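You operate a simulated robot arm through the tools that you are given. There is no shell and no other tool.

Carry out the task below with a simulated two-armed robot. There is one attempt and no reset: what you move stays moved.

## Task
Bring the can numbered on the order card from the yellow cabinet to the steel tray, then latch up.
Fine: the steel tray on the store bench; the door is shut before the latch turns back. Set down upright: what you pick out.

It is judged by the outcome, as a careful person would: the job done as asked, and still so three seconds after it is handed in. It fails if anything else is knocked over, pushed out of place, dropped, spilled or broken.

## Robot
Two 7-joint arms with fingered hands on one trunk, on a base that moves. Base frame: it is fixed to the floor where the robot stands at the start and does not move with it; the origin is under the middle of the robot, x ahead of it, y to its left, z up. Readings come in mm, degrees, newtons and seconds.
The left shoulder is at the start at [51, 152, 1147], the right one opposite. With the tool pointing down near the work surface each hand reaches from about 420 to 820 mm from the robot's upright axis, wherever it stands, measured 20 degrees to its own side. Places, roughly: blue can, green can, orange can, teal can [3750, 500, 750]; cabinet latch [3500, 500, 1000]; inside of the steel tray on the store bench [5400, -400, 900]; right door of the yellow cabinet [3600, 500, 900]. Payload 3.8 kg a hand.
The TCP of each hand is the grasp point between the finger pads, 30 mm short of the fingertips. In the tool frame z runs along the fingers and y along their closing line. The gripper opens to 104 mm; its body begins 35 mm behind the TCP. The gripper is a hand of 5 fingers: y runs from the thumb to the fingers, the wrist lies at [-15, -104, -178] in the tool frame.
Orientation is that of the tool frame in the base frame, as a unit quaternion [x, y, z, w]. With the fingers straight down and the wrist toward the robot, the tool's x, y and z point along [0, 1, 0], [1, 0, 0] and [0, 0, -1] of the base frame.

## Interface
- The arms move only by the tool drive_tool. It takes "left_series", "right_series" or both (then of equal length, played together; a hand with none holds still); each is a list of rows, each an object of numbers (a shift or turn left out is 0): "tx", "ty", "tz": the shift along the tool's x, y, z in units of 500 mm (1.0 is 500 mm); "wx", "wy", "wz": the turn, a rotation vector about the tool's x, y, z in units of 60 degrees (1.0 is 60 degrees). In form: [{"tx": .., "ty": .., "tz": .., "wx": .., "wy": .., "wz": ..}, ...]. A call has 1 to 20 rows; each row is the pose to reach, as a shift and turn from the pose commanded when the call began, along the tool's axes at that moment. A call with a number of a shift or a turn outside -1 to 1 is refused whole. Rows are played at 5 a second. More than 50 mm and 8.6 degrees between two rows, and nothing of the call is played. Where a pose cannot be reached the arm comes as near as it can. A force on the tool above 40 N (or 10 N above the force at the start of the call, whichever is more), or a blocked arm, ends the call early, and 0.2 s more pass. In this call time passes only in rows, and 0.2 s behind the last. It gives the time, the measured TCP pose, the force on the tool (base axes), the opening and the grip force at its end, in the units of the frame above (readings bear some noise), with the torque about the TCP (base axes, N m) and any sound that the robot's microphone picked up.
- Cameras (640 x 400 px; columns grow to the right, rows downward): "scene" is now at [158, 23.4, 1317.7]; the picture's right is [0.15, -0.99, -0.02], its down [-0.39, -0.04, -0.92] and it looks along [0.91, 0.15, -0.39] (base axes); focal length 244 px, centre (320, 200). "left" rides on the left gripper at [-80, -78, -141] in its tool frame; the picture's right is [-0.78, -0.30, 0.56], its down [0.53, -0.78, 0.33] and it looks along [0.33, 0.56, 0.76] (tool axes); focal length 247 px, centre (320, 200). "right" rides on the right gripper at [80, -78, -141] in its tool frame; the picture's right is [-0.78, 0.30, -0.56], its down [-0.54, -0.78, 0.33] and it looks along [-0.33, 0.56, 0.76] (tool axes); focal length 247 px, centre (320, 200). There is no depth. A picture from a camera that has moved, and an enlarged one, comes with that camera's place and axes in the base frame and with its lens. The place of the scene camera against the robot may be out by one fixed shift of up to 12 mm in any direction.
- get_image(camera): a new picture of that camera. The clock stands still meanwhile.
- lift_body(by): moves the trunk up (or, below 0, down) by that many mm; the arms and the scene camera ride with it, the base frame stays. It gives what a move gives, with no picture.
- base_move(legs): drives the robot by 1 to 6 legs, each [ahead, left, turn to the left] in mm, mm and degrees, along the robot's own axes; the way and the turn of a leg run together, so that a leg with both is an arc; at most 1500 mm and 180 degrees a leg. The arms and the cameras ride along, it lands a little off, and it stops where it bumps. It gives what a move gives.
- set_fingers(index, middle, ring, little, thumb_bend, thumb_turn, hand): sets how far each is bent, from 0 (flat) to 1 (curled in); at 0.3 the hand is open as for a grip, at 0.7 the pads meet at the TCP. One left out holds its place. A second passes; each finger stops where it meets its share of the squeeze, and holds until it gets a number again. It is the only way to open and close the hand. It gives what a move gives, with no picture; readings hold the bend of each and the force on index, middle, ring, little, thumb and palm. thumb_turn goes from beside the hand (0) to across from the fingers (1), as for a grip.
- turn_head(pan, tilt): turns the head with the scene camera to pan (to the left, within 80 degrees either way) and tilt (down, from -29 to 69), counted from straight ahead of the robot (the tilt from the chest, where the trunk bows). It gives what a move gives.
- enlarge(camera, box): a new picture of the part [left, top, right, bottom] of that camera's present view, enlarged. The clock stands still meanwhile.
- sign_off(): hands the job in; it is judged then, once.

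Nothing tells you exact positions but the pictures and the camera data. Unless the task says otherwise, let go and move clear before handing in.

The tools are called after "Call:" by a JSON object that holds its "fn" and its "kwargs". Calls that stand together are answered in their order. drive_tool: Moves the arms, as the interface text tells. Its arguments: {"type":"object","properties":{"left_series":{"type":"array","items":{"type":"object","properties":{"tx":{"type":"number"},"ty":{"type":"number"},"tz":{"type":"number"},"wx":{"type":"number"},"wy":{"type":"number"},"wz":{"type":"number"}}}},"right_series":{"type":"array","items":{"type":"object","properties":{"tx":{"type":"number"},"ty":{"type":"number"},"tz":{"type":"number"},"wx":{"type":"number"},"wy":{"type":"number"},"wz":{"type":"number"}}}}},"required":[]} The other tools are called the same way: lift_body (by) moves the trunk up or down; set_fingers (index, middle, ring, little, thumb_bend, thumb_turn, hand) moves the fingers one by one; base_move (legs) drives the base; turn_head (pan, tilt) turns the head that bears the scene camera; get_image (camera) takes a picture; enlarge (camera, box) takes an enlarged picture of a part of a camera's view; sign_off () hands the job in.

At the start:

```text
time: 0.0
left_position: [528.9, 277.5, 1155.4]
left_tool_rot: [0.707, 0.707, 0.0, -0.001]
left_ft_force: [-0.3, 0.2, -0.2]
left_moment: [0.0, -0.01, 0.0]
left_width: 103.8
left_grip_force: 0.0
left_shape: jaw
left_bend: [0.3, 0.3, 0.3, 0.3, 0.3, 0.98]
left_finger forces: [0.0, 0.0, 0.0, 0.1, 0.0, 0.0]
right_position: [472.8, -150.6, 1234.9]
right_tool_rot: [0.707, 0.707, 0.0, 0.0]
right_ft_force: [0.3, -0.1, 0.3]
right_moment: [0.0, -0.04, -0.02]
right_width: 103.5
right_grip_force: 0.1
right_shape: jaw
right_bend: [0.3, 0.3, 0.3, 0.3, 0.3, 0.98]
right_finger forces: [0.1, 0.0, 0.0, 0.1, 0.0, 0.1]
trunk travel left (down, up): [-225.0, 231.0]
robot x, y, heading: [1.4, -2.0, 0.1]
head pan, tilt (commanded): [9.0, 14.8]
```

scene: 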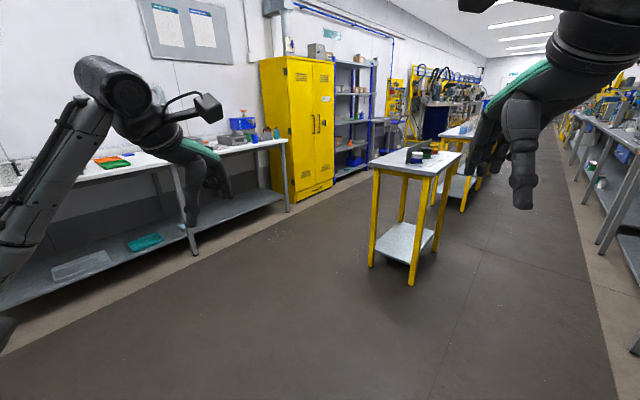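
right: 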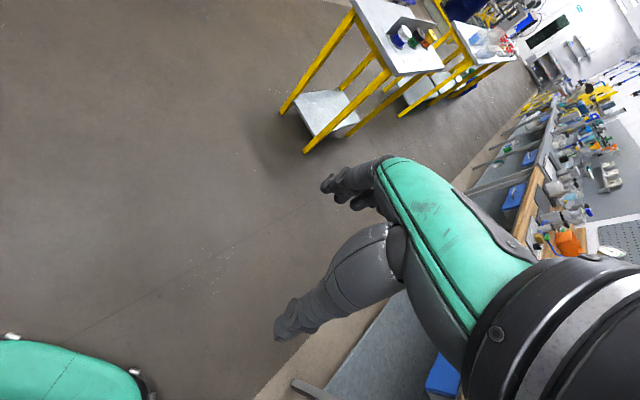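
left: 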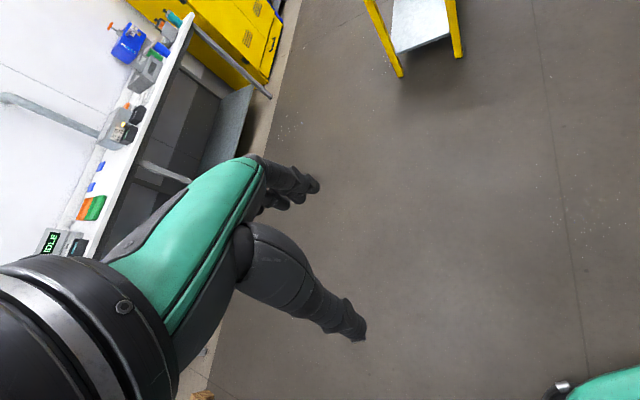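

I see a workshop with a tall yellow cabinet on the left, a yellow-legged table ahead with a small grey box and coloured cans, and benches further off. I will look closer before moving anything.

Call:
{"fn": "enlarge", "kwargs": {"camera": "scene", "box": [340, 100, 500, 200]}}

Call:
{"fn": "enlarge", "kwargs": {"camera": "scene", "box": [230, 20, 390, 220]}}

Call:
{"fn": "enlarge", "kwargs": {"camera": "scene", "box": [130, 0, 290, 100]}}

```text
4.00 times, centred on (420, 150) of scene
camera zoom: at [158.0, 23.4, 1317.7], right [0.15, -0.99, -0.02], down [-0.39, -0.04, -0.92], along [0.91, 0.15, -0.39], focal length 974 px, centre (-80, 400)
```

zoom: 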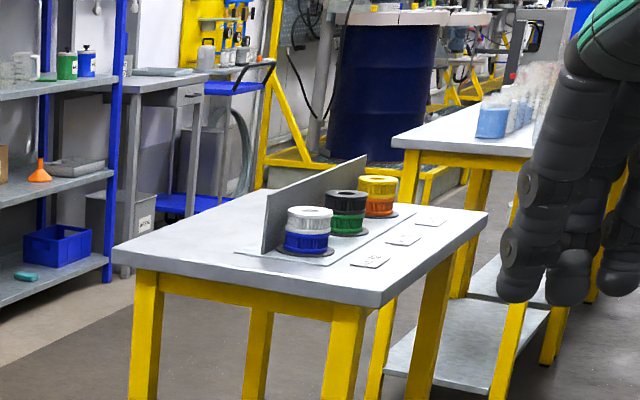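

```text
2.00 times, centred on (310, 120) of scene
camera zoom: at [158.0, 23.4, 1317.7], right [0.15, -0.99, -0.02], down [-0.39, -0.04, -0.92], along [0.91, 0.15, -0.39], focal length 487 px, centre (340, 360)
```

zoom: 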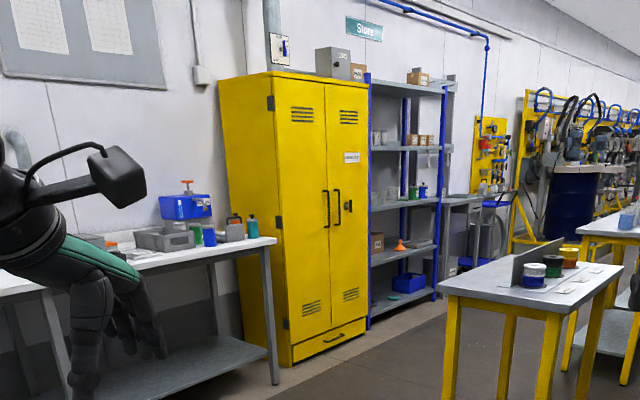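

```text
4.00 times, centred on (210, 50) of scene
camera zoom: at [158.0, 23.4, 1317.7], right [0.15, -0.99, -0.02], down [-0.39, -0.04, -0.92], along [0.91, 0.15, -0.39], focal length 974 px, centre (760, 800)
```

zoom: 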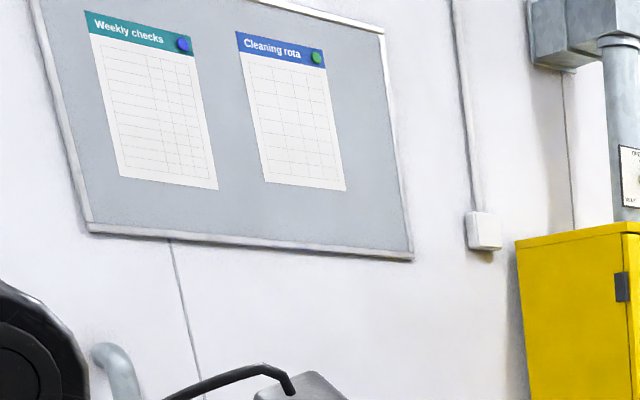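

The cabinet's front looks turned towards the robot at an angle, with a latch right of the two handles. I'll look around for the order card and the steel tray.

Call:
{"fn": "enlarge", "kwargs": {"camera": "scene", "box": [285, 60, 345, 150]}}

Call:
{"fn": "turn_head", "kwargs": {"pan": -30, "tilt": 10}}

Call:
{"fn": "get_image", "kwargs": {"camera": "scene"}}

Call:
{"fn": "turn_head", "kwargs": {"pan": 60, "tilt": 10}}

Call:
{"fn": "get_image", "kwargs": {"camera": "scene"}}

```text
4.44 times, centred on (315, 105) of scene
camera zoom: at [158.0, 23.4, 1317.7], right [0.15, -0.99, -0.02], down [-0.39, -0.04, -0.92], along [0.91, 0.15, -0.39], focal length 1083 px, centre (342, 622)
```

zoom: 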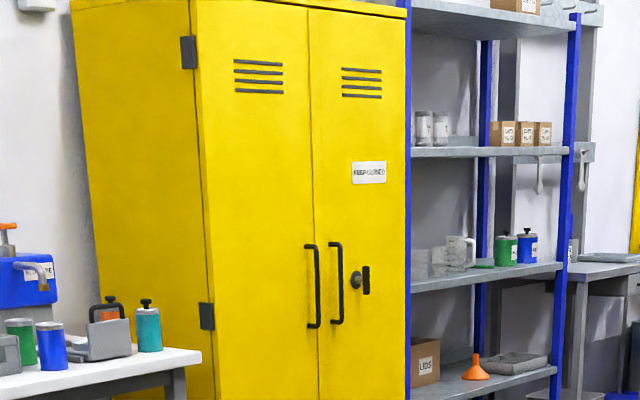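

```text
time: 1.1
left_position: [528.5, 277.3, 1156.2]
left_tool_rot: [0.707, 0.707, 0.001, 0.0]
left_ft_force: [0.5, 0.3, 0.1]
left_moment: [-0.02, -0.03, 0.0]
left_width: 103.9
left_grip_force: 0.2
left_shape: jaw
left_bend: [0.3, 0.3, 0.3, 0.3, 0.3, 0.98]
left_finger forces: [0.1, 0.1, 0.0, 0.1, 0.0, 0.0]
right_position: [473.3, -151.4, 1235.2]
right_tool_rot: [0.707, 0.707, 0.0, 0.0]
right_ft_force: [0.0, -1.1, 0.5]
right_moment: [0.01, -0.01, -0.01]
right_width: 103.6
right_grip_force: 0.0
right_shape: jaw
right_bend: [0.3, 0.3, 0.3, 0.3, 0.3, 0.98]
right_finger forces: [0.0, 0.0, 0.1, 0.1, 0.0, 0.1]
trunk travel left (down, up): [-225.0, 231.0]
robot x, y, heading: [2.9, 2.3, -0.1]
head pan, tilt (commanded): [-30.0, 10.0]
```

```text
taken
camera scene: at [147.5, -37.7, 1327.1], right [-0.49, -0.87, 0.07], down [-0.29, 0.09, -0.95], along [0.82, -0.49, -0.29], focal length 244 px, centre (320, 200)
```

scene: 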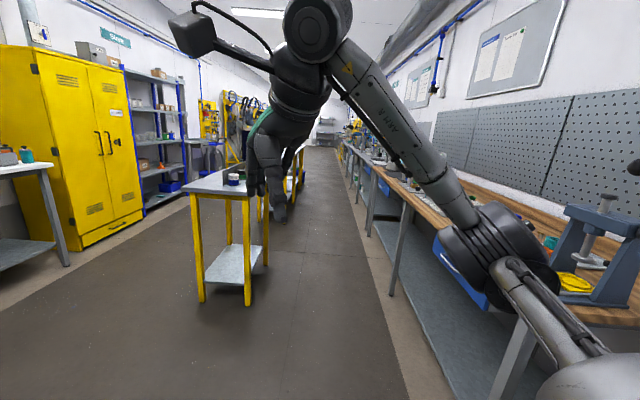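

```text
time: 2.7
left_position: [528.7, 277.9, 1156.7]
left_tool_rot: [0.707, 0.707, 0.0, -0.001]
left_ft_force: [-0.3, 0.0, 0.4]
left_moment: [0.02, -0.03, -0.03]
left_width: 103.5
left_grip_force: 0.0
left_shape: jaw
left_bend: [0.3, 0.3, 0.3, 0.3, 0.3, 0.98]
left_finger forces: [0.0, 0.1, 0.0, 0.0, 0.0, 0.1]
right_position: [473.1, -152.0, 1234.1]
right_tool_rot: [0.707, 0.707, 0.0, 0.0]
right_ft_force: [0.1, 0.0, 0.3]
right_moment: [0.03, 0.0, -0.02]
right_width: 103.3
right_grip_force: 0.0
right_shape: jaw
right_bend: [0.3, 0.3, 0.3, 0.3, 0.3, 0.98]
right_finger forces: [0.0, 0.0, 0.0, 0.0, 0.0, 0.0]
trunk travel left (down, up): [-225.0, 231.0]
robot x, y, heading: [2.6, 1.1, -0.1]
head pan, tilt (commanded): [60.0, 10.0]
```

```text
taken
camera scene: at [113.9, 89.2, 1331.9], right [0.86, -0.5, -0.12], down [-0.23, -0.15, -0.96], along [0.46, 0.85, -0.24], focal length 244 px, centre (320, 200)
```

scene: 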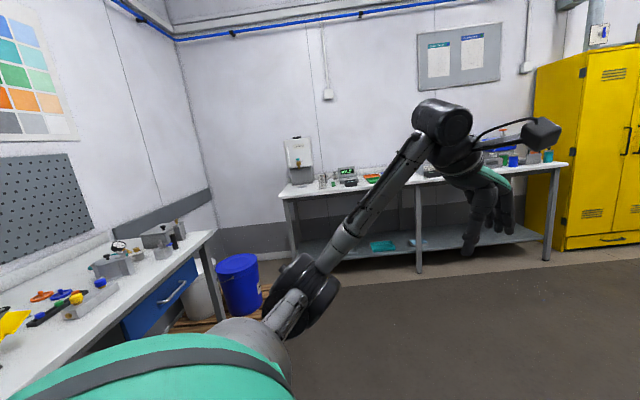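

The room runs about 31° to the right of the base x axis; the cabinet stands along the left wall, with shelf and store bench beyond it. I'll drive to open floor left of the small table, to look at the cards and the cabinet.

Call:
{"fn": "base_move", "kwargs": {"legs": [[0, 0, 20.4], [900, 0, 0], [950, 0, 0], [0, 0, 38.6]]}}

Call:
{"fn": "turn_head", "kwargs": {"pan": 0, "tilt": 10}}

Call:
{"fn": "get_image", "kwargs": {"camera": "scene"}}

Call:
{"fn": "turn_head", "kwargs": {"pan": -60, "tilt": 15}}

Call:
{"fn": "get_image", "kwargs": {"camera": "scene"}}

```text
time: 14.8
left_position: [1687.7, 1276.9, 1156.1]
left_tool_rot: [0.243, 0.97, 0.001, 0.0]
left_ft_force: [0.3, 0.0, 0.4]
left_moment: [0.05, 0.05, 0.02]
left_width: 103.7
left_grip_force: 0.1
left_shape: jaw
left_bend: [0.3, 0.3, 0.3, 0.3, 0.3, 0.98]
left_finger forces: [0.0, 0.0, 0.0, 0.1, 0.0, 0.1]
right_position: [2039.4, 1026.8, 1235.3]
right_tool_rot: [0.243, 0.97, 0.0, 0.0]
right_ft_force: [-0.4, 0.6, -0.3]
right_moment: [-0.01, -0.02, -0.03]
right_width: 103.5
right_grip_force: 0.0
right_shape: jaw
right_bend: [0.3, 0.3, 0.3, 0.3, 0.3, 0.98]
right_finger forces: [0.1, 0.0, 0.0, 0.0, 0.1, 0.0]
trunk travel left (down, up): [-225.0, 231.0]
robot x, y, heading: [1682.9, 681.1, 61.7]
head pan, tilt (commanded): [60.0, 10.0]
```

```text
time: 16.1
left_position: [1688.1, 1277.0, 1155.1]
left_tool_rot: [0.242, 0.97, 0.0, 0.0]
left_ft_force: [-0.6, 0.0, -0.7]
left_moment: [-0.02, -0.02, -0.01]
left_width: 103.5
left_grip_force: 0.1
left_shape: jaw
left_bend: [0.3, 0.3, 0.3, 0.3, 0.3, 0.98]
left_finger forces: [0.0, 0.1, 0.0, 0.0, 0.1, 0.0]
right_position: [2040.4, 1027.3, 1235.1]
right_tool_rot: [0.242, 0.97, -0.001, 0.0]
right_ft_force: [-1.2, -0.3, -0.4]
right_moment: [0.02, 0.02, -0.02]
right_width: 103.5
right_grip_force: 0.0
right_shape: jaw
right_bend: [0.3, 0.3, 0.3, 0.3, 0.3, 0.98]
right_finger forces: [0.0, 0.0, 0.0, 0.1, 0.0, 0.0]
trunk travel left (down, up): [-225.0, 231.0]
robot x, y, heading: [1682.7, 677.9, 61.7]
head pan, tilt (commanded): [0.0, 10.0]
```

```text
taken
camera scene: at [1759.0, 830.5, 1325.3], right [0.88, -0.47, 0.0], down [-0.15, -0.27, -0.95], along [0.45, 0.84, -0.31], focal length 244 px, centre (320, 200)
```

scene: 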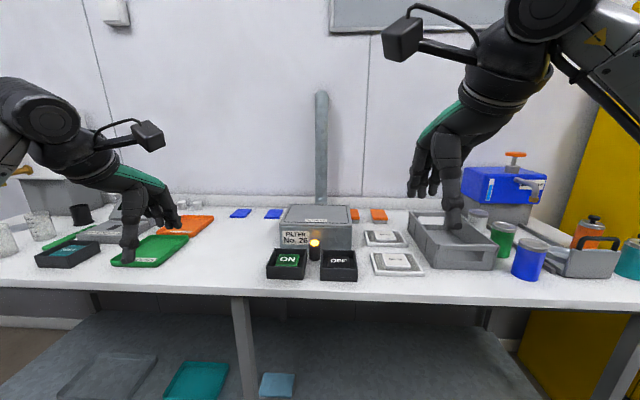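

```text
time: 17.4
left_position: [1687.2, 1277.3, 1155.5]
left_tool_rot: [0.243, 0.97, -0.001, 0.001]
left_ft_force: [-0.3, -0.2, -0.6]
left_moment: [-0.01, -0.01, 0.01]
left_width: 103.4
left_grip_force: 0.2
left_shape: jaw
left_bend: [0.3, 0.3, 0.3, 0.3, 0.3, 0.98]
left_finger forces: [0.1, 0.0, 0.1, 0.0, 0.0, 0.0]
right_position: [2040.8, 1027.8, 1235.3]
right_tool_rot: [0.243, 0.97, 0.0, 0.001]
right_ft_force: [0.1, -0.8, 0.1]
right_moment: [0.02, 0.02, 0.0]
right_width: 103.8
right_grip_force: 0.0
right_shape: jaw
right_bend: [0.3, 0.3, 0.3, 0.3, 0.3, 0.98]
right_finger forces: [0.0, 0.1, 0.1, 0.0, 0.0, 0.0]
trunk travel left (down, up): [-225.0, 231.0]
robot x, y, heading: [1682.7, 677.4, 62.0]
head pan, tilt (commanded): [-60.0, 15.0]
```

```text
taken
camera scene: at [1808.3, 751.0, 1323.8], right [0.04, -0.99, 0.12], down [-0.32, -0.13, -0.94], along [0.95, 0.0, -0.32], focal length 244 px, centre (320, 200)
```

scene: 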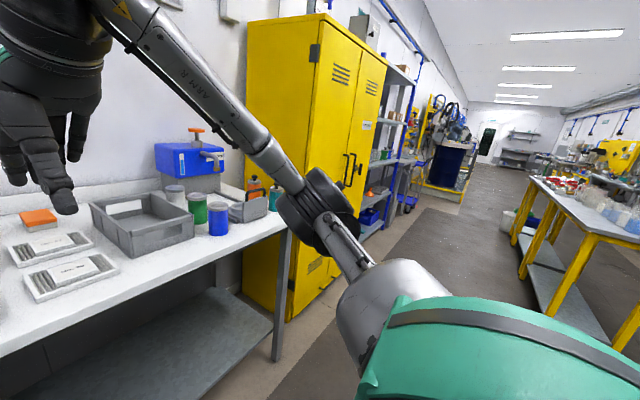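

The bench ahead holds unrelated gear; the cabinet is to its right. I'll strafe right along the aisle to stand in front of the cabinet and inspect it.

Call:
{"fn": "base_move", "kwargs": {"legs": [[-60, 0, -2.4], [0, -800, 0], [0, -700, 0]]}}

Call:
{"fn": "turn_head", "kwargs": {"pan": 0, "tilt": 15}}

Call:
{"fn": "get_image", "kwargs": {"camera": "scene"}}

Call:
{"fn": "turn_head", "kwargs": {"pan": -55, "tilt": 15}}

Call:
{"fn": "get_image", "kwargs": {"camera": "scene"}}

```text
time: 25.7
left_position: [2956.6, 474.2, 1155.8]
left_tool_rot: [0.251, 0.968, 0.0, 0.0]
left_ft_force: [0.4, -0.1, 0.4]
left_moment: [0.02, 0.03, 0.0]
left_width: 103.9
left_grip_force: 0.1
left_shape: jaw
left_bend: [0.3, 0.3, 0.3, 0.3, 0.3, 0.98]
left_finger forces: [0.0, 0.0, 0.0, 0.0, 0.1, 0.1]
right_position: [3306.4, 219.9, 1233.8]
right_tool_rot: [0.253, 0.967, -0.001, 0.0]
right_ft_force: [-0.6, 0.9, -0.1]
right_moment: [0.01, 0.01, -0.02]
right_width: 103.6
right_grip_force: 0.1
right_shape: jaw
right_bend: [0.3, 0.3, 0.3, 0.3, 0.3, 0.98]
right_finger forces: [0.0, 0.0, 0.0, 0.0, 0.1, 0.0]
trunk travel left (down, up): [-225.0, 231.0]
robot x, y, heading: [2942.3, -118.1, 60.7]
head pan, tilt (commanded): [-60.0, 15.0]
```

```text
time: 27.0
left_position: [2956.6, 474.9, 1156.2]
left_tool_rot: [0.252, 0.968, 0.0, 0.0]
left_ft_force: [0.1, -0.1, 0.6]
left_moment: [-0.02, 0.0, -0.03]
left_width: 103.8
left_grip_force: 0.1
left_shape: jaw
left_bend: [0.3, 0.3, 0.3, 0.3, 0.3, 0.98]
left_finger forces: [0.1, 0.0, 0.1, 0.1, 0.0, 0.0]
right_position: [3305.6, 217.4, 1235.7]
right_tool_rot: [0.252, 0.968, 0.001, 0.0]
right_ft_force: [0.0, -0.4, 0.5]
right_moment: [-0.01, 0.01, 0.0]
right_width: 103.7
right_grip_force: 0.0
right_shape: jaw
right_bend: [0.3, 0.3, 0.3, 0.3, 0.3, 0.98]
right_finger forces: [0.0, 0.0, 0.0, 0.0, 0.0, 0.0]
trunk travel left (down, up): [-225.0, 231.0]
robot x, y, heading: [2942.9, -121.9, 60.6]
head pan, tilt (commanded): [0.0, 15.0]
```

```text
taken
camera scene: at [3019.8, 26.6, 1317.2], right [0.87, -0.49, 0.0], down [-0.19, -0.34, -0.92], along [0.45, 0.8, -0.39], focal length 244 px, centre (320, 200)
```

scene: 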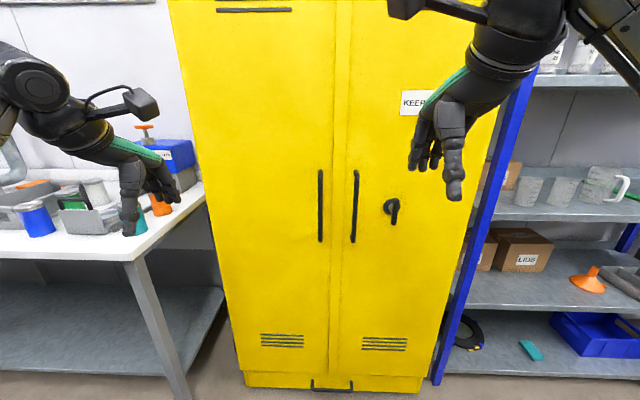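

```text
time: 28.2
left_position: [2957.9, 475.9, 1155.8]
left_tool_rot: [0.252, 0.968, 0.0, 0.0]
left_ft_force: [0.1, 0.3, 0.9]
left_moment: [-0.02, 0.0, -0.04]
left_width: 103.5
left_grip_force: 0.1
left_shape: jaw
left_bend: [0.3, 0.3, 0.3, 0.3, 0.3, 0.98]
left_finger forces: [0.0, 0.1, 0.0, 0.1, 0.0, 0.1]
right_position: [3305.4, 218.5, 1236.0]
right_tool_rot: [0.252, 0.968, 0.0, -0.001]
right_ft_force: [-0.8, 0.0, -0.2]
right_moment: [-0.03, 0.02, 0.0]
right_width: 103.6
right_grip_force: 0.0
right_shape: jaw
right_bend: [0.3, 0.3, 0.3, 0.3, 0.3, 0.98]
right_finger forces: [0.0, 0.0, 0.1, 0.0, 0.0, 0.0]
trunk travel left (down, up): [-225.0, 231.0]
robot x, y, heading: [2938.0, -121.5, 60.8]
head pan, tilt (commanded): [-55.0, 15.0]
```

```text
taken
camera scene: at [3067.2, -45.1, 1322.8], right [0.11, -0.99, 0.12], down [-0.32, -0.14, -0.94], along [0.94, 0.06, -0.33], focal length 244 px, centre (320, 200)
```

scene: 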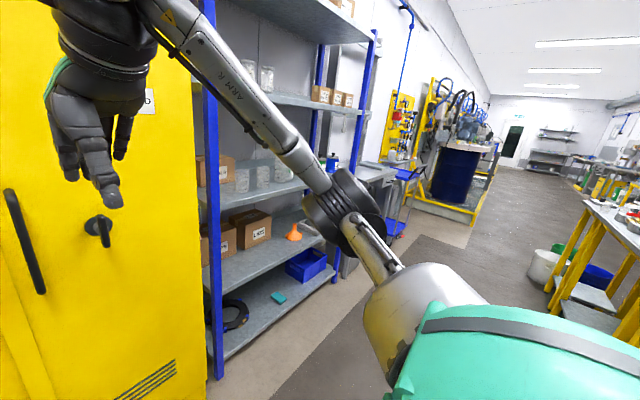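

The latch is a lever hanging down beside the right door's handle. Now a look at the store bench and what stands along the way.

Call:
{"fn": "enlarge", "kwargs": {"camera": "scene", "box": [320, 80, 520, 260]}}

Call:
{"fn": "base_move", "kwargs": {"legs": [[-150, 0, 0], [0, -900, 0]]}}

Call:
{"fn": "get_image", "kwargs": {"camera": "scene"}}

Call:
{"fn": "turn_head", "kwargs": {"pan": -25, "tilt": 15}}

Call:
{"fn": "get_image", "kwargs": {"camera": "scene"}}

```text
2.22 times, centred on (420, 170) of scene
camera zoom: at [3067.2, -45.1, 1322.8], right [0.11, -0.99, 0.12], down [-0.32, -0.14, -0.94], along [0.94, 0.06, -0.33], focal length 541 px, centre (98, 267)
```

zoom: 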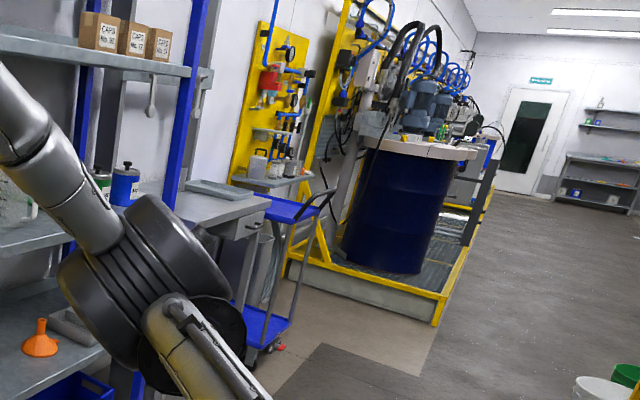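

```text
time: 34.0
left_position: [3678.9, -95.8, 1154.9]
left_tool_rot: [0.25, 0.968, 0.0, 0.0]
left_ft_force: [-0.8, 0.3, -0.2]
left_moment: [0.02, 0.01, -0.01]
left_width: 103.6
left_grip_force: 0.1
left_shape: jaw
left_bend: [0.3, 0.3, 0.3, 0.3, 0.3, 0.98]
left_finger forces: [0.0, 0.1, 0.0, 0.0, 0.0, 0.0]
right_position: [4028.2, -351.1, 1234.9]
right_tool_rot: [0.249, 0.968, -0.001, 0.0]
right_ft_force: [-0.3, 0.3, -0.5]
right_moment: [-0.01, 0.02, 0.01]
right_width: 103.6
right_grip_force: 0.1
right_shape: jaw
right_bend: [0.3, 0.3, 0.3, 0.3, 0.3, 0.98]
right_finger forces: [0.1, 0.1, 0.0, 0.0, 0.0, 0.0]
trunk travel left (down, up): [-225.0, 231.0]
robot x, y, heading: [3667.1, -690.9, 60.7]
head pan, tilt (commanded): [-55.0, 15.0]
```

```text
taken
camera scene: at [3791.6, -615.9, 1322.8], right [0.11, -0.99, 0.12], down [-0.32, -0.15, -0.94], along [0.94, 0.07, -0.33], focal length 244 px, centre (320, 200)
```

scene: 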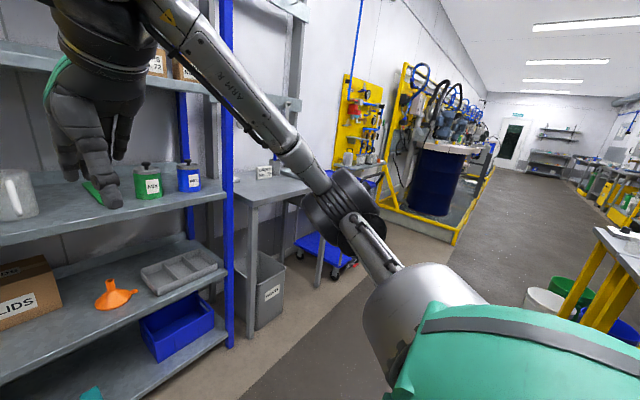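

```text
time: 34.9
left_position: [3678.4, -95.4, 1156.1]
left_tool_rot: [0.249, 0.968, 0.0, -0.001]
left_ft_force: [0.3, -0.2, -0.3]
left_moment: [-0.03, 0.04, 0.01]
left_width: 103.7
left_grip_force: 0.0
left_shape: jaw
left_bend: [0.3, 0.3, 0.3, 0.3, 0.3, 0.98]
left_finger forces: [0.1, 0.0, 0.0, 0.0, 0.0, 0.0]
right_position: [4028.9, -351.3, 1235.3]
right_tool_rot: [0.249, 0.968, 0.001, 0.0]
right_ft_force: [-0.4, 0.2, -0.3]
right_moment: [0.0, -0.03, 0.01]
right_width: 103.6
right_grip_force: 0.1
right_shape: jaw
right_bend: [0.3, 0.3, 0.3, 0.3, 0.3, 0.98]
right_finger forces: [0.1, 0.0, 0.0, 0.1, 0.0, 0.0]
trunk travel left (down, up): [-225.0, 231.0]
robot x, y, heading: [3668.6, -692.4, 61.3]
head pan, tilt (commanded): [-25.0, 15.0]
```

```text
taken
camera scene: at [3774.1, -571.1, 1318.4], right [0.59, -0.81, 0.06], down [-0.27, -0.27, -0.92], along [0.76, 0.53, -0.38], focal length 244 px, centre (320, 200)
```

scene: 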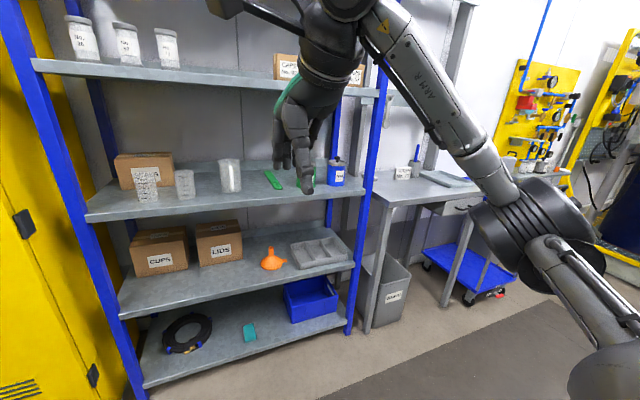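

The store bench lies past the blue shelf. I'll strafe on until I stand in front of it.

Call:
{"fn": "base_move", "kwargs": {"legs": [[0, -1000, -1.5]]}}

Call:
{"fn": "turn_head", "kwargs": {"pan": 0, "tilt": 20}}

Call:
{"fn": "get_image", "kwargs": {"camera": "scene"}}

Call:
{"fn": "get_image", "kwargs": {"camera": "right"}}

```text
time: 40.0
left_position: [4549.4, -584.7, 1154.7]
left_tool_rot: [0.262, 0.965, 0.0, -0.001]
left_ft_force: [-0.4, -0.1, -0.3]
left_moment: [0.02, 0.02, -0.03]
left_width: 103.8
left_grip_force: 0.1
left_shape: jaw
left_bend: [0.3, 0.3, 0.3, 0.3, 0.3, 0.98]
left_finger forces: [0.0, 0.0, 0.1, 0.0, 0.0, 0.0]
right_position: [4891.6, -848.5, 1236.1]
right_tool_rot: [0.262, 0.965, 0.0, -0.001]
right_ft_force: [-0.5, 0.2, -0.4]
right_moment: [0.01, 0.0, 0.02]
right_width: 103.7
right_grip_force: 0.0
right_shape: jaw
right_bend: [0.3, 0.3, 0.3, 0.3, 0.3, 0.98]
right_finger forces: [0.0, 0.0, 0.0, 0.1, 0.0, 0.0]
trunk travel left (down, up): [-225.0, 231.0]
robot x, y, heading: [4520.9, -1178.3, 59.5]
head pan, tilt (commanded): [-25.0, 15.0]
```

```text
time: 40.9
left_position: [4549.6, -584.3, 1155.7]
left_tool_rot: [0.262, 0.965, 0.0, 0.0]
left_ft_force: [0.6, 0.3, 0.6]
left_moment: [-0.02, 0.01, 0.01]
left_width: 103.7
left_grip_force: 0.2
left_shape: jaw
left_bend: [0.3, 0.3, 0.3, 0.3, 0.3, 0.98]
left_finger forces: [0.0, 0.1, 0.0, 0.0, 0.1, 0.0]
right_position: [4891.2, -848.0, 1234.8]
right_tool_rot: [0.262, 0.965, -0.001, 0.0]
right_ft_force: [-0.1, 0.3, 0.3]
right_moment: [-0.02, 0.0, 0.0]
right_width: 103.5
right_grip_force: 0.1
right_shape: jaw
right_bend: [0.3, 0.3, 0.3, 0.3, 0.3, 0.98]
right_finger forces: [0.0, 0.1, 0.0, 0.0, 0.0, 0.0]
trunk travel left (down, up): [-225.0, 231.0]
robot x, y, heading: [4521.4, -1180.5, 59.5]
head pan, tilt (commanded): [0.0, 20.0]
```

```text
taken
camera scene: at [4601.2, -1035.1, 1309.2], right [0.86, -0.51, 0.0], down [-0.24, -0.41, -0.88], along [0.45, 0.76, -0.47], focal length 244 px, centre (320, 200)
```

scene: 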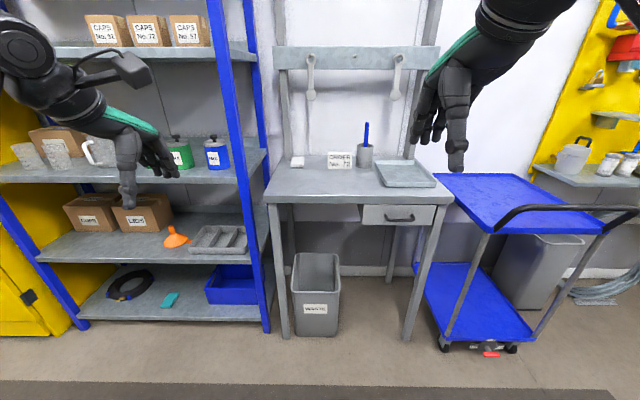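

```text
taken
camera right: at [4781.9, -873.8, 1375.8], right [0.82, -0.14, 0.56], down [0.07, -0.94, -0.33], along [0.57, 0.31, -0.76], focal length 247 px, centre (320, 200)
```

right: 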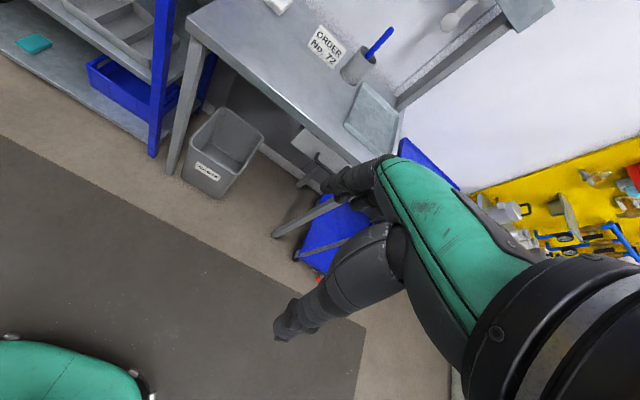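

Call:
{"fn": "enlarge", "kwargs": {"camera": "scene", "box": [280, 110, 440, 210]}}

Call:
{"fn": "enlarge", "kwargs": {"camera": "right", "box": [270, 0, 430, 100]}}

```text
4.00 times, centred on (360, 160) of scene
camera zoom: at [4601.2, -1035.1, 1309.2], right [0.86, -0.51, 0.0], down [-0.24, -0.41, -0.88], along [0.45, 0.76, -0.47], focal length 974 px, centre (160, 360)
```

zoom: 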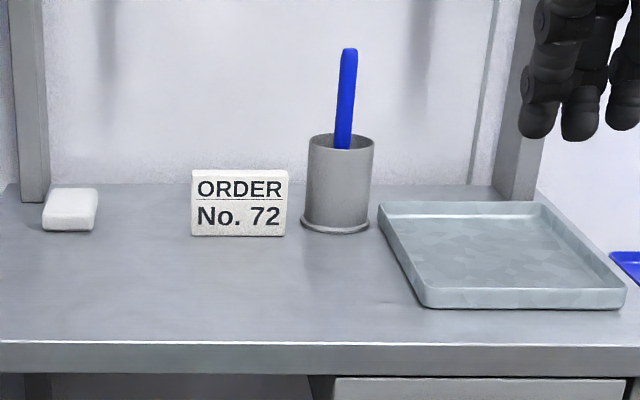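

```text
4.00 times, centred on (350, 50) of right
camera zoom: at [4781.9, -873.8, 1375.8], right [0.82, -0.14, 0.56], down [0.07, -0.94, -0.33], along [0.57, 0.31, -0.76], focal length 988 px, centre (200, 800)
```

zoom: 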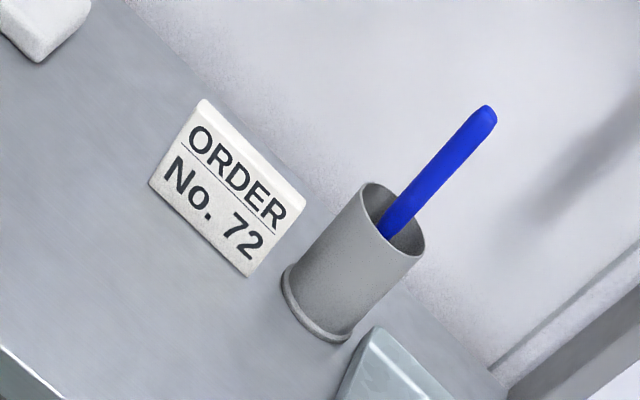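

Order card reads No. 72, and the steel tray sits at about [5409, -367, 905] on the store bench. Next I go back to stand before the cabinet's right door and study the latch.

Call:
{"fn": "base_move", "kwargs": {"legs": [[0, 870, 0], [0, 870, 0], [215, 0, 0]]}}

Call:
{"fn": "get_image", "kwargs": {"camera": "scene"}}

Call:
{"fn": "get_image", "kwargs": {"camera": "right"}}

Call:
{"fn": "get_image", "kwargs": {"camera": "left"}}

```text
time: 51.0
left_position: [3147.1, 483.1, 1157.7]
left_tool_rot: [0.259, 0.966, 0.0, -0.001]
left_ft_force: [0.3, 0.5, 0.3]
left_moment: [0.0, 0.01, 0.01]
left_width: 103.7
left_grip_force: 0.1
left_shape: jaw
left_bend: [0.3, 0.3, 0.3, 0.3, 0.3, 0.98]
left_finger forces: [0.0, 0.1, 0.0, 0.0, 0.0, 0.0]
right_position: [3489.2, 220.7, 1236.0]
right_tool_rot: [0.26, 0.966, 0.0, 0.0]
right_ft_force: [-0.4, 0.0, 0.6]
right_moment: [-0.02, 0.02, 0.0]
right_width: 103.6
right_grip_force: 0.1
right_shape: jaw
right_bend: [0.3, 0.3, 0.3, 0.3, 0.3, 0.98]
right_finger forces: [0.0, 0.0, 0.0, 0.0, 0.1, 0.0]
trunk travel left (down, up): [-225.0, 231.0]
robot x, y, heading: [3122.7, -111.5, 60.0]
head pan, tilt (commanded): [0.0, 20.0]
```

```text
taken
camera scene: at [3200.5, 31.9, 1309.4], right [0.86, -0.5, 0.0], down [-0.24, -0.41, -0.88], along [0.44, 0.76, -0.47], focal length 244 px, centre (320, 200)
```

scene: 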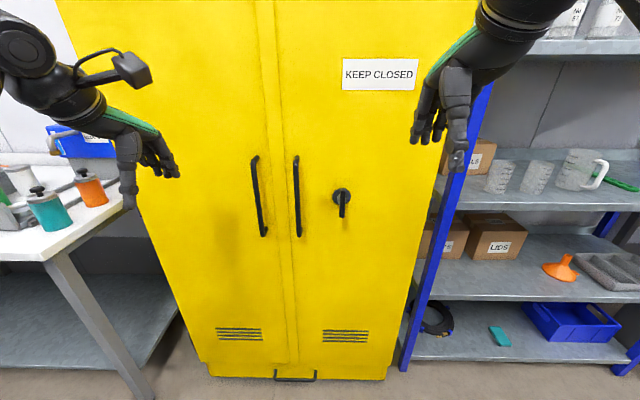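

```text
taken
camera right: at [3380.2, 194.0, 1376.2], right [0.82, -0.13, 0.56], down [0.07, -0.94, -0.33], along [0.57, 0.31, -0.76], focal length 247 px, centre (320, 200)
```

right: 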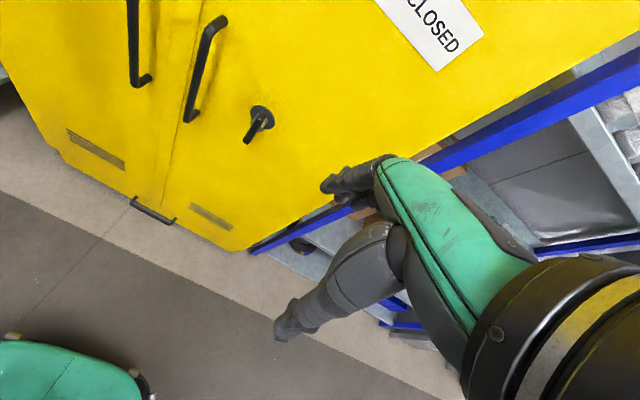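

```text
taken
camera left: at [3176.3, 377.1, 1297.4], right [0.52, -0.65, -0.56], down [-0.85, -0.4, -0.33], along [-0.01, 0.65, -0.76], focal length 247 px, centre (320, 200)
```

left: 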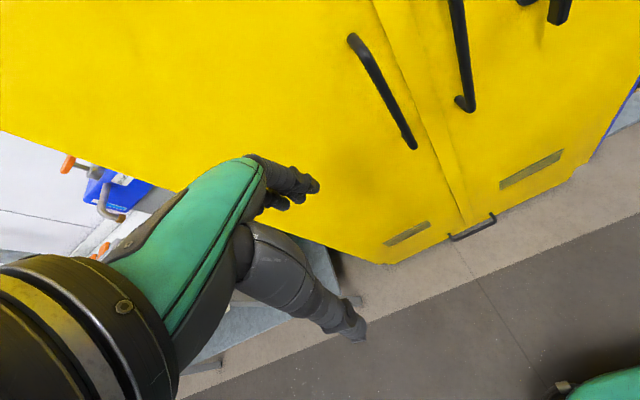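

Call:
{"fn": "enlarge", "kwargs": {"camera": "scene", "box": [230, 130, 390, 230]}}

Call:
{"fn": "enlarge", "kwargs": {"camera": "right", "box": [160, 60, 320, 160]}}

```text
4.00 times, centred on (310, 180) of scene
camera zoom: at [3200.5, 31.9, 1309.4], right [0.86, -0.5, 0.0], down [-0.24, -0.41, -0.88], along [0.44, 0.76, -0.47], focal length 974 px, centre (360, 280)
```

zoom: 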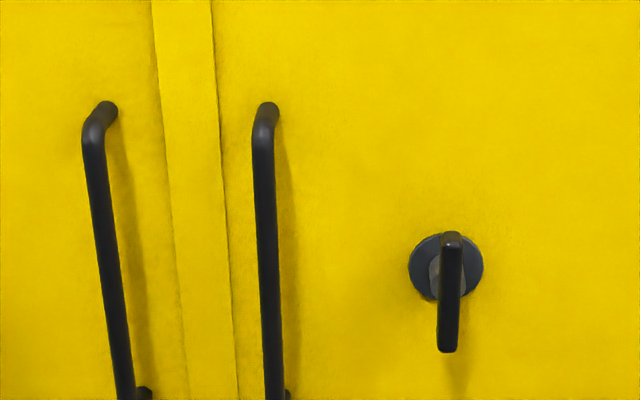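

```text
4.00 times, centred on (240, 110) of right
camera zoom: at [3380.2, 194.0, 1376.2], right [0.82, -0.13, 0.56], down [0.07, -0.94, -0.33], along [0.57, 0.31, -0.76], focal length 988 px, centre (640, 560)
```

zoom: 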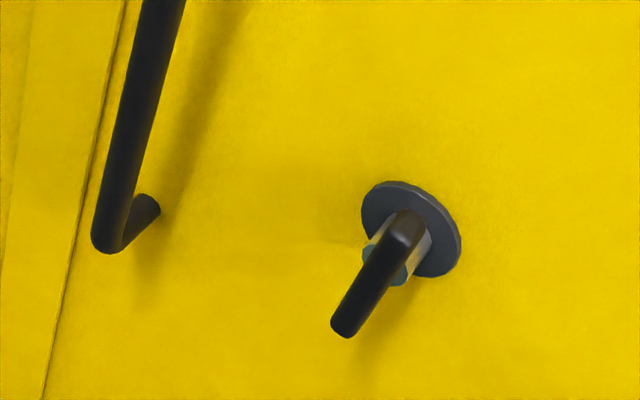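

The latch lever hangs down at about [3565, 533, 980] and the right door's bar handle is about u-left of it, at z 870–1120. I'll shift the base a bit left and turn the right hand to point forward, thumb side up.

Call:
{"fn": "base_move", "kwargs": {"legs": [[0, 170, -0.6]]}}

Call:
{"fn": "drive_tool", "kwargs": {"right_series": [{"wx": -0.0722, "wy": 0.0722, "wz": 0.0722}, {"wx": -0.1443, "wy": 0.1443, "wz": 0.1443}, {"wx": -0.2165, "wy": 0.2165, "wz": 0.2165}, {"wx": -0.2887, "wy": 0.2887, "wz": 0.2887}, {"wx": -0.3608, "wy": 0.3608, "wz": 0.3608}, {"wx": -0.433, "wy": 0.433, "wz": 0.433}, {"wx": -0.5052, "wy": 0.5052, "wz": 0.5052}, {"wx": -0.5774, "wy": 0.5774, "wz": 0.5774}]}}

Call:
{"fn": "drive_tool", "kwargs": {"right_series": [{"wx": -0.0722, "wy": 0.0722, "wz": 0.0722}, {"wx": -0.1443, "wy": 0.1443, "wz": 0.1443}, {"wx": -0.2165, "wy": 0.2165, "wz": 0.2165}, {"wx": -0.2887, "wy": 0.2887, "wz": 0.2887}, {"wx": -0.3608, "wy": 0.3608, "wz": 0.3608}, {"wx": -0.433, "wy": 0.433, "wz": 0.433}, {"wx": -0.5052, "wy": 0.5052, "wz": 0.5052}, {"wx": -0.5774, "wy": 0.5774, "wz": 0.5774}]}}

Call:
{"fn": "get_image", "kwargs": {"camera": "scene"}}

Call:
{"fn": "get_image", "kwargs": {"camera": "right"}}

```text
time: 52.4
left_position: [3008.9, 565.7, 1157.0]
left_tool_rot: [0.262, 0.965, 0.001, 0.0]
left_ft_force: [-0.3, -0.2, 1.1]
left_moment: [-0.01, -0.02, -0.03]
left_width: 103.6
left_grip_force: 0.1
left_shape: jaw
left_bend: [0.3, 0.3, 0.3, 0.3, 0.3, 0.98]
left_finger forces: [0.1, 0.0, 0.0, 0.1, 0.0, 0.0]
right_position: [3350.5, 302.0, 1235.7]
right_tool_rot: [0.263, 0.965, 0.0, -0.001]
right_ft_force: [0.3, 0.8, 0.2]
right_moment: [0.0, 0.0, -0.03]
right_width: 103.5
right_grip_force: 0.1
right_shape: jaw
right_bend: [0.3, 0.3, 0.3, 0.3, 0.3, 0.98]
right_finger forces: [0.1, 0.0, 0.0, 0.1, 0.0, 0.1]
trunk travel left (down, up): [-225.0, 231.0]
robot x, y, heading: [2976.2, -29.3, 59.6]
head pan, tilt (commanded): [0.0, 20.0]
```

```text
time: 54.2
left_position: [3006.6, 565.9, 1156.4]
left_tool_rot: [0.262, 0.965, 0.0, 0.001]
left_ft_force: [1.0, -0.1, -0.9]
left_moment: [0.01, 0.0, 0.03]
left_width: 103.9
left_grip_force: 0.0
left_shape: jaw
left_bend: [0.3, 0.3, 0.3, 0.3, 0.3, 0.98]
left_finger forces: [0.0, 0.0, 0.0, 0.1, 0.1, 0.1]
right_position: [3349.6, 302.3, 1235.6]
right_tool_rot: [0.505, 0.76, 0.355, -0.204]
right_ft_force: [0.0, -0.2, 0.3]
right_moment: [-0.01, -0.02, 0.0]
right_width: 103.7
right_grip_force: 0.0
right_shape: jaw
right_bend: [0.3, 0.3, 0.3, 0.3, 0.3, 0.98]
right_finger forces: [0.0, 0.0, 0.0, 0.0, 0.1, 0.1]
trunk travel left (down, up): [-225.0, 231.0]
robot x, y, heading: [2976.8, -29.2, 59.5]
head pan, tilt (commanded): [0.0, 20.0]
```

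```text
time: 56.0
left_position: [3006.9, 567.1, 1156.1]
left_tool_rot: [0.263, 0.965, -0.001, 0.0]
left_ft_force: [0.1, -0.5, 0.3]
left_moment: [0.0, -0.01, 0.0]
left_width: 103.6
left_grip_force: 0.0
left_shape: jaw
left_bend: [0.3, 0.3, 0.3, 0.3, 0.3, 0.98]
left_finger forces: [0.0, 0.0, 0.0, 0.1, 0.0, 0.0]
right_position: [3348.4, 302.4, 1236.1]
right_tool_rot: [0.614, 0.35, 0.614, -0.35]
right_ft_force: [0.1, -0.6, -0.3]
right_moment: [0.02, 0.01, -0.01]
right_width: 103.5
right_grip_force: 0.1
right_shape: jaw
right_bend: [0.3, 0.3, 0.3, 0.3, 0.3, 0.98]
right_finger forces: [0.0, 0.0, 0.0, 0.0, 0.0, 0.1]
trunk travel left (down, up): [-225.0, 231.0]
robot x, y, heading: [2979.3, -30.4, 59.6]
head pan, tilt (commanded): [0.0, 20.0]
```

```text
taken
camera scene: at [3057.8, 115.7, 1309.2], right [0.86, -0.51, 0.0], down [-0.24, -0.41, -0.88], along [0.45, 0.76, -0.47], focal length 244 px, centre (320, 200)
```

scene: 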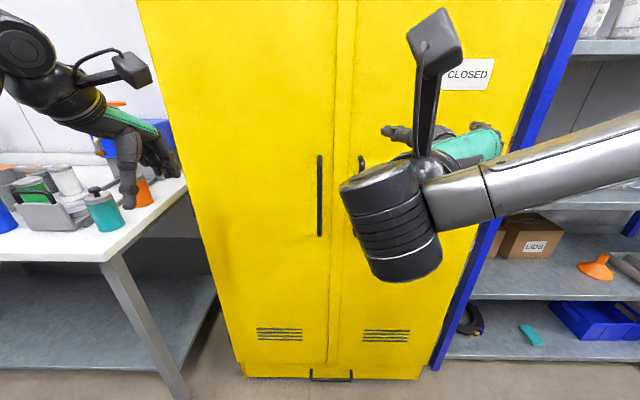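

```text
taken
camera right: at [3208.7, 221.3, 1314.8], right [-0.03, -0.63, -0.78], down [-0.5, 0.68, -0.53], along [0.87, 0.37, -0.33], focal length 247 px, centre (320, 200)
```

right: 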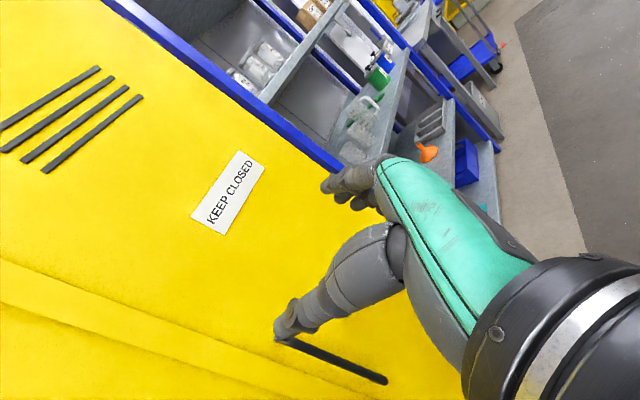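

The right hand now points at the cabinet, thumb side up. I'll bring it in front of the latch, stopping short of the door.

Call:
{"fn": "drive_tool", "kwargs": {"right_series": [{"tx": -0.08, "ty": 0.02, "tz": 0.02}, {"tx": -0.16, "ty": 0.04, "tz": 0.04}, {"tx": -0.24, "ty": 0.06, "tz": 0.06}, {"tx": -0.32, "ty": 0.08, "tz": 0.08}, {"tx": -0.4, "ty": 0.1, "tz": 0.1}, {"tx": -0.48, "ty": 0.12, "tz": 0.12}, {"tx": -0.55, "ty": 0.138, "tz": 0.16}]}}

Call:
{"fn": "get_image", "kwargs": {"camera": "right"}}

Call:
{"fn": "get_image", "kwargs": {"camera": "scene"}}

```text
time: 57.6
left_position: [3007.9, 567.1, 1155.0]
left_tool_rot: [0.262, 0.965, -0.001, -0.001]
left_ft_force: [-0.3, -0.7, 0.2]
left_moment: [-0.03, 0.02, 0.0]
left_width: 103.8
left_grip_force: 0.1
left_shape: jaw
left_bend: [0.3, 0.3, 0.3, 0.3, 0.3, 0.98]
left_finger forces: [0.0, 0.1, 0.0, 0.0, 0.1, 0.0]
right_position: [3448.6, 341.2, 958.8]
right_tool_rot: [0.615, 0.352, 0.613, -0.351]
right_ft_force: [-0.1, 0.4, -0.7]
right_moment: [-0.01, 0.04, -0.01]
right_width: 103.6
right_grip_force: 0.2
right_shape: jaw
right_bend: [0.3, 0.3, 0.3, 0.3, 0.3, 0.98]
right_finger forces: [0.1, 0.0, 0.0, 0.1, 0.0, 0.0]
trunk travel left (down, up): [-225.0, 231.0]
robot x, y, heading: [2982.0, -29.0, 59.7]
head pan, tilt (commanded): [0.0, 20.0]
```

```text
taken
camera right: at [3310.2, 258.9, 1038.6], right [-0.03, -0.63, -0.78], down [-0.5, 0.68, -0.54], along [0.86, 0.38, -0.33], focal length 247 px, centre (320, 200)
```

right: 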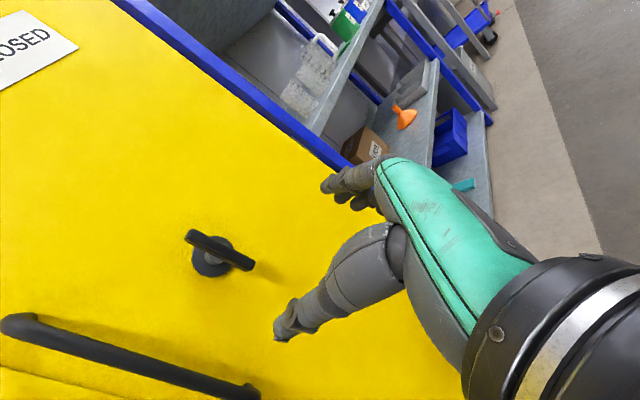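

```text
taken
camera scene: at [3059.7, 116.2, 1309.0], right [0.86, -0.51, 0.0], down [-0.24, -0.41, -0.88], along [0.45, 0.76, -0.47], focal length 244 px, centre (320, 200)
```

scene: 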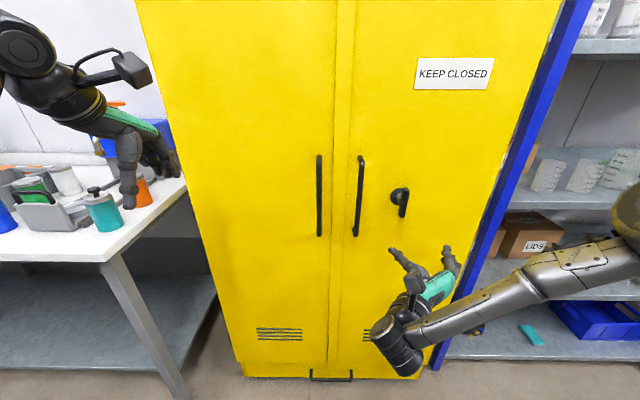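

Call:
{"fn": "enlarge", "kwargs": {"camera": "scene", "box": [340, 150, 500, 250]}}

Call:
{"fn": "enlarge", "kwargs": {"camera": "right", "box": [150, 190, 310, 290]}}

```text
4.00 times, centred on (420, 200) of scene
camera zoom: at [3059.7, 116.2, 1309.0], right [0.86, -0.51, 0.0], down [-0.24, -0.41, -0.88], along [0.45, 0.76, -0.47], focal length 974 px, centre (-80, 200)
```

zoom: 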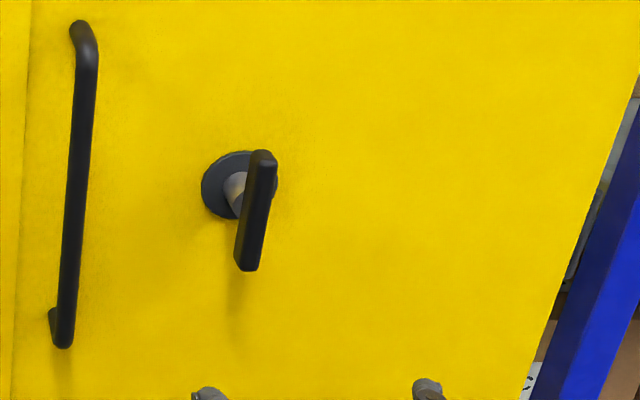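

```text
4.00 times, centred on (230, 240) of right
camera zoom: at [3310.2, 258.9, 1038.6], right [-0.03, -0.63, -0.78], down [-0.5, 0.68, -0.54], along [0.86, 0.38, -0.33], focal length 988 px, centre (680, 40)
```

zoom: 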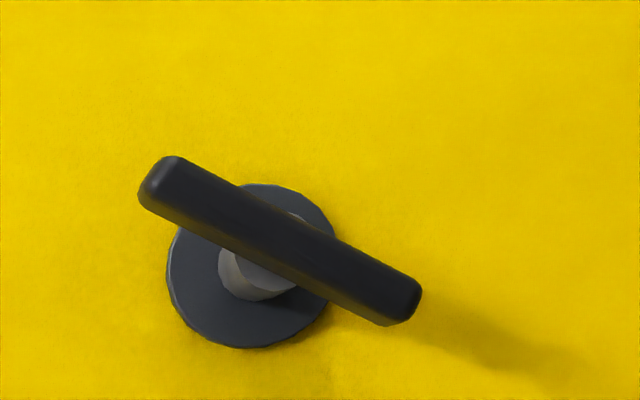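

The latch is a T-handle about 88 mm long, upright on its shaft, centred about 43 mm above and 165 mm ahead of my right TCP. I'll move the open hand up and forward so it straddles the bar.

Call:
{"fn": "drive_tool", "kwargs": {"right_series": [{"tx": 0.043, "ty": 0.004, "tz": 0.05}, {"tx": 0.086, "ty": 0.007, "tz": 0.1}, {"tx": 0.086, "ty": 0.007, "tz": 0.17}, {"tx": 0.086, "ty": 0.007, "tz": 0.22}]}}

Call:
{"fn": "get_image", "kwargs": {"camera": "right"}}

Call:
{"fn": "enlarge", "kwargs": {"camera": "scene", "box": [340, 150, 500, 250]}}

```text
time: 58.6
left_position: [3008.8, 567.0, 1155.4]
left_tool_rot: [0.262, 0.965, 0.001, 0.0]
left_ft_force: [0.1, -0.5, 0.2]
left_moment: [-0.01, -0.02, -0.01]
left_width: 103.6
left_grip_force: 0.2
left_shape: jaw
left_bend: [0.3, 0.3, 0.3, 0.3, 0.3, 0.98]
left_finger forces: [0.1, 0.0, 0.0, 0.0, 0.0, 0.0]
right_position: [3507.8, 430.8, 1003.1]
right_tool_rot: [0.615, 0.352, 0.613, -0.351]
right_ft_force: [0.7, 0.2, -0.7]
right_moment: [-0.01, 0.0, -0.03]
right_width: 103.6
right_grip_force: 0.1
right_shape: jaw
right_bend: [0.3, 0.3, 0.3, 0.3, 0.3, 0.98]
right_finger forces: [0.0, 0.1, 0.1, 0.0, 0.0, 0.1]
trunk travel left (down, up): [-225.0, 231.0]
robot x, y, heading: [2980.6, -28.8, 59.5]
head pan, tilt (commanded): [0.0, 20.0]
```

```text
taken
camera right: at [3367.7, 349.5, 1082.3], right [-0.03, -0.63, -0.78], down [-0.5, 0.68, -0.54], along [0.86, 0.37, -0.33], focal length 247 px, centre (320, 200)
```

right: 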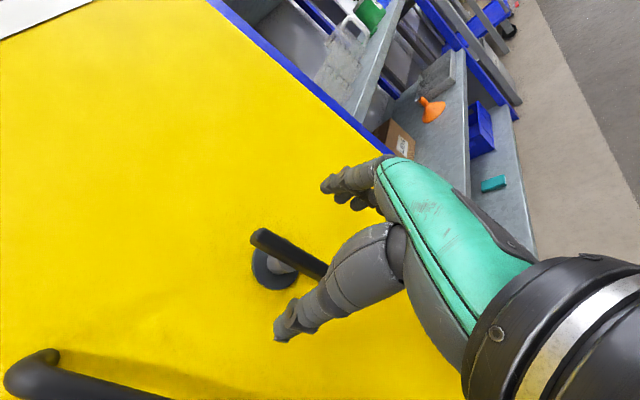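

```text
4.00 times, centred on (420, 200) of scene
camera zoom: at [3059.2, 115.9, 1309.1], right [0.86, -0.51, 0.0], down [-0.24, -0.41, -0.88], along [0.45, 0.76, -0.47], focal length 974 px, centre (-80, 200)
```

zoom: 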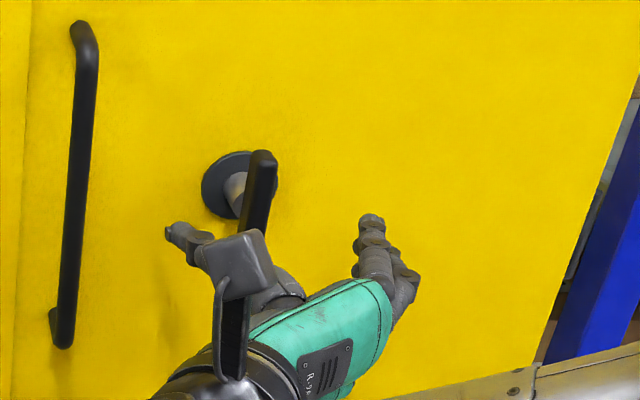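

Triangulating from two views, the bar lies about 45–50 mm ahead of the TCP. I'll move forward onto it and close gently.

Call:
{"fn": "drive_tool", "kwargs": {"right_series": [{"tx": -0.003, "ty": -0.006, "tz": 0.045}, {"tx": -0.006, "ty": -0.009, "tz": 0.09}]}}

Call:
{"fn": "get_image", "kwargs": {"camera": "right"}}

Call:
{"fn": "enlarge", "kwargs": {"camera": "scene", "box": [340, 150, 500, 250]}}

```text
time: 59.2
left_position: [3007.6, 567.8, 1155.1]
left_tool_rot: [0.262, 0.965, 0.0, 0.0]
left_ft_force: [-0.4, -0.3, -0.6]
left_moment: [-0.03, -0.01, -0.02]
left_width: 103.7
left_grip_force: 0.1
left_shape: jaw
left_bend: [0.3, 0.3, 0.3, 0.3, 0.3, 0.98]
left_finger forces: [0.1, 0.1, 0.0, 0.1, 0.1, 0.1]
right_position: [3527.1, 471.5, 998.8]
right_tool_rot: [0.614, 0.352, 0.613, -0.351]
right_ft_force: [0.2, 0.5, 0.8]
right_moment: [-0.01, -0.02, 0.01]
right_width: 103.8
right_grip_force: 0.1
right_shape: jaw
right_bend: [0.3, 0.3, 0.3, 0.3, 0.3, 0.98]
right_finger forces: [0.0, 0.0, 0.0, 0.0, 0.0, 0.0]
trunk travel left (down, up): [-225.0, 231.0]
robot x, y, heading: [2979.6, -30.3, 59.5]
head pan, tilt (commanded): [0.0, 20.0]
```

```text
taken
camera right: at [3387.5, 390.3, 1079.2], right [-0.03, -0.63, -0.78], down [-0.5, 0.68, -0.54], along [0.86, 0.37, -0.33], focal length 247 px, centre (320, 200)
```

right: 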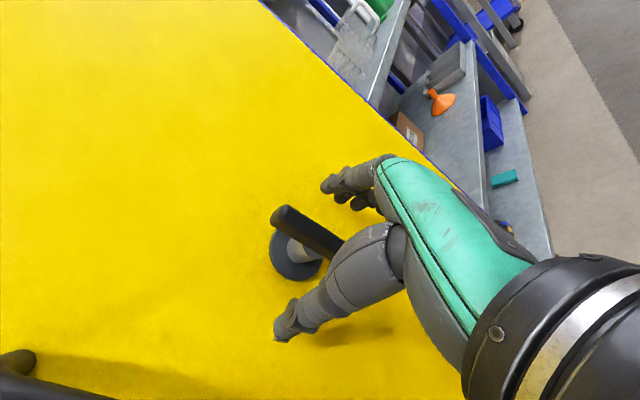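

```text
4.00 times, centred on (420, 200) of scene
camera zoom: at [3059.1, 116.1, 1309.1], right [0.86, -0.51, 0.0], down [-0.24, -0.41, -0.88], along [0.45, 0.76, -0.47], focal length 974 px, centre (-80, 200)
```

zoom: 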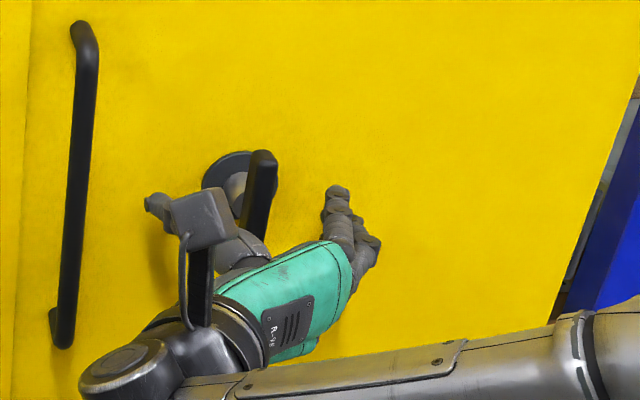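

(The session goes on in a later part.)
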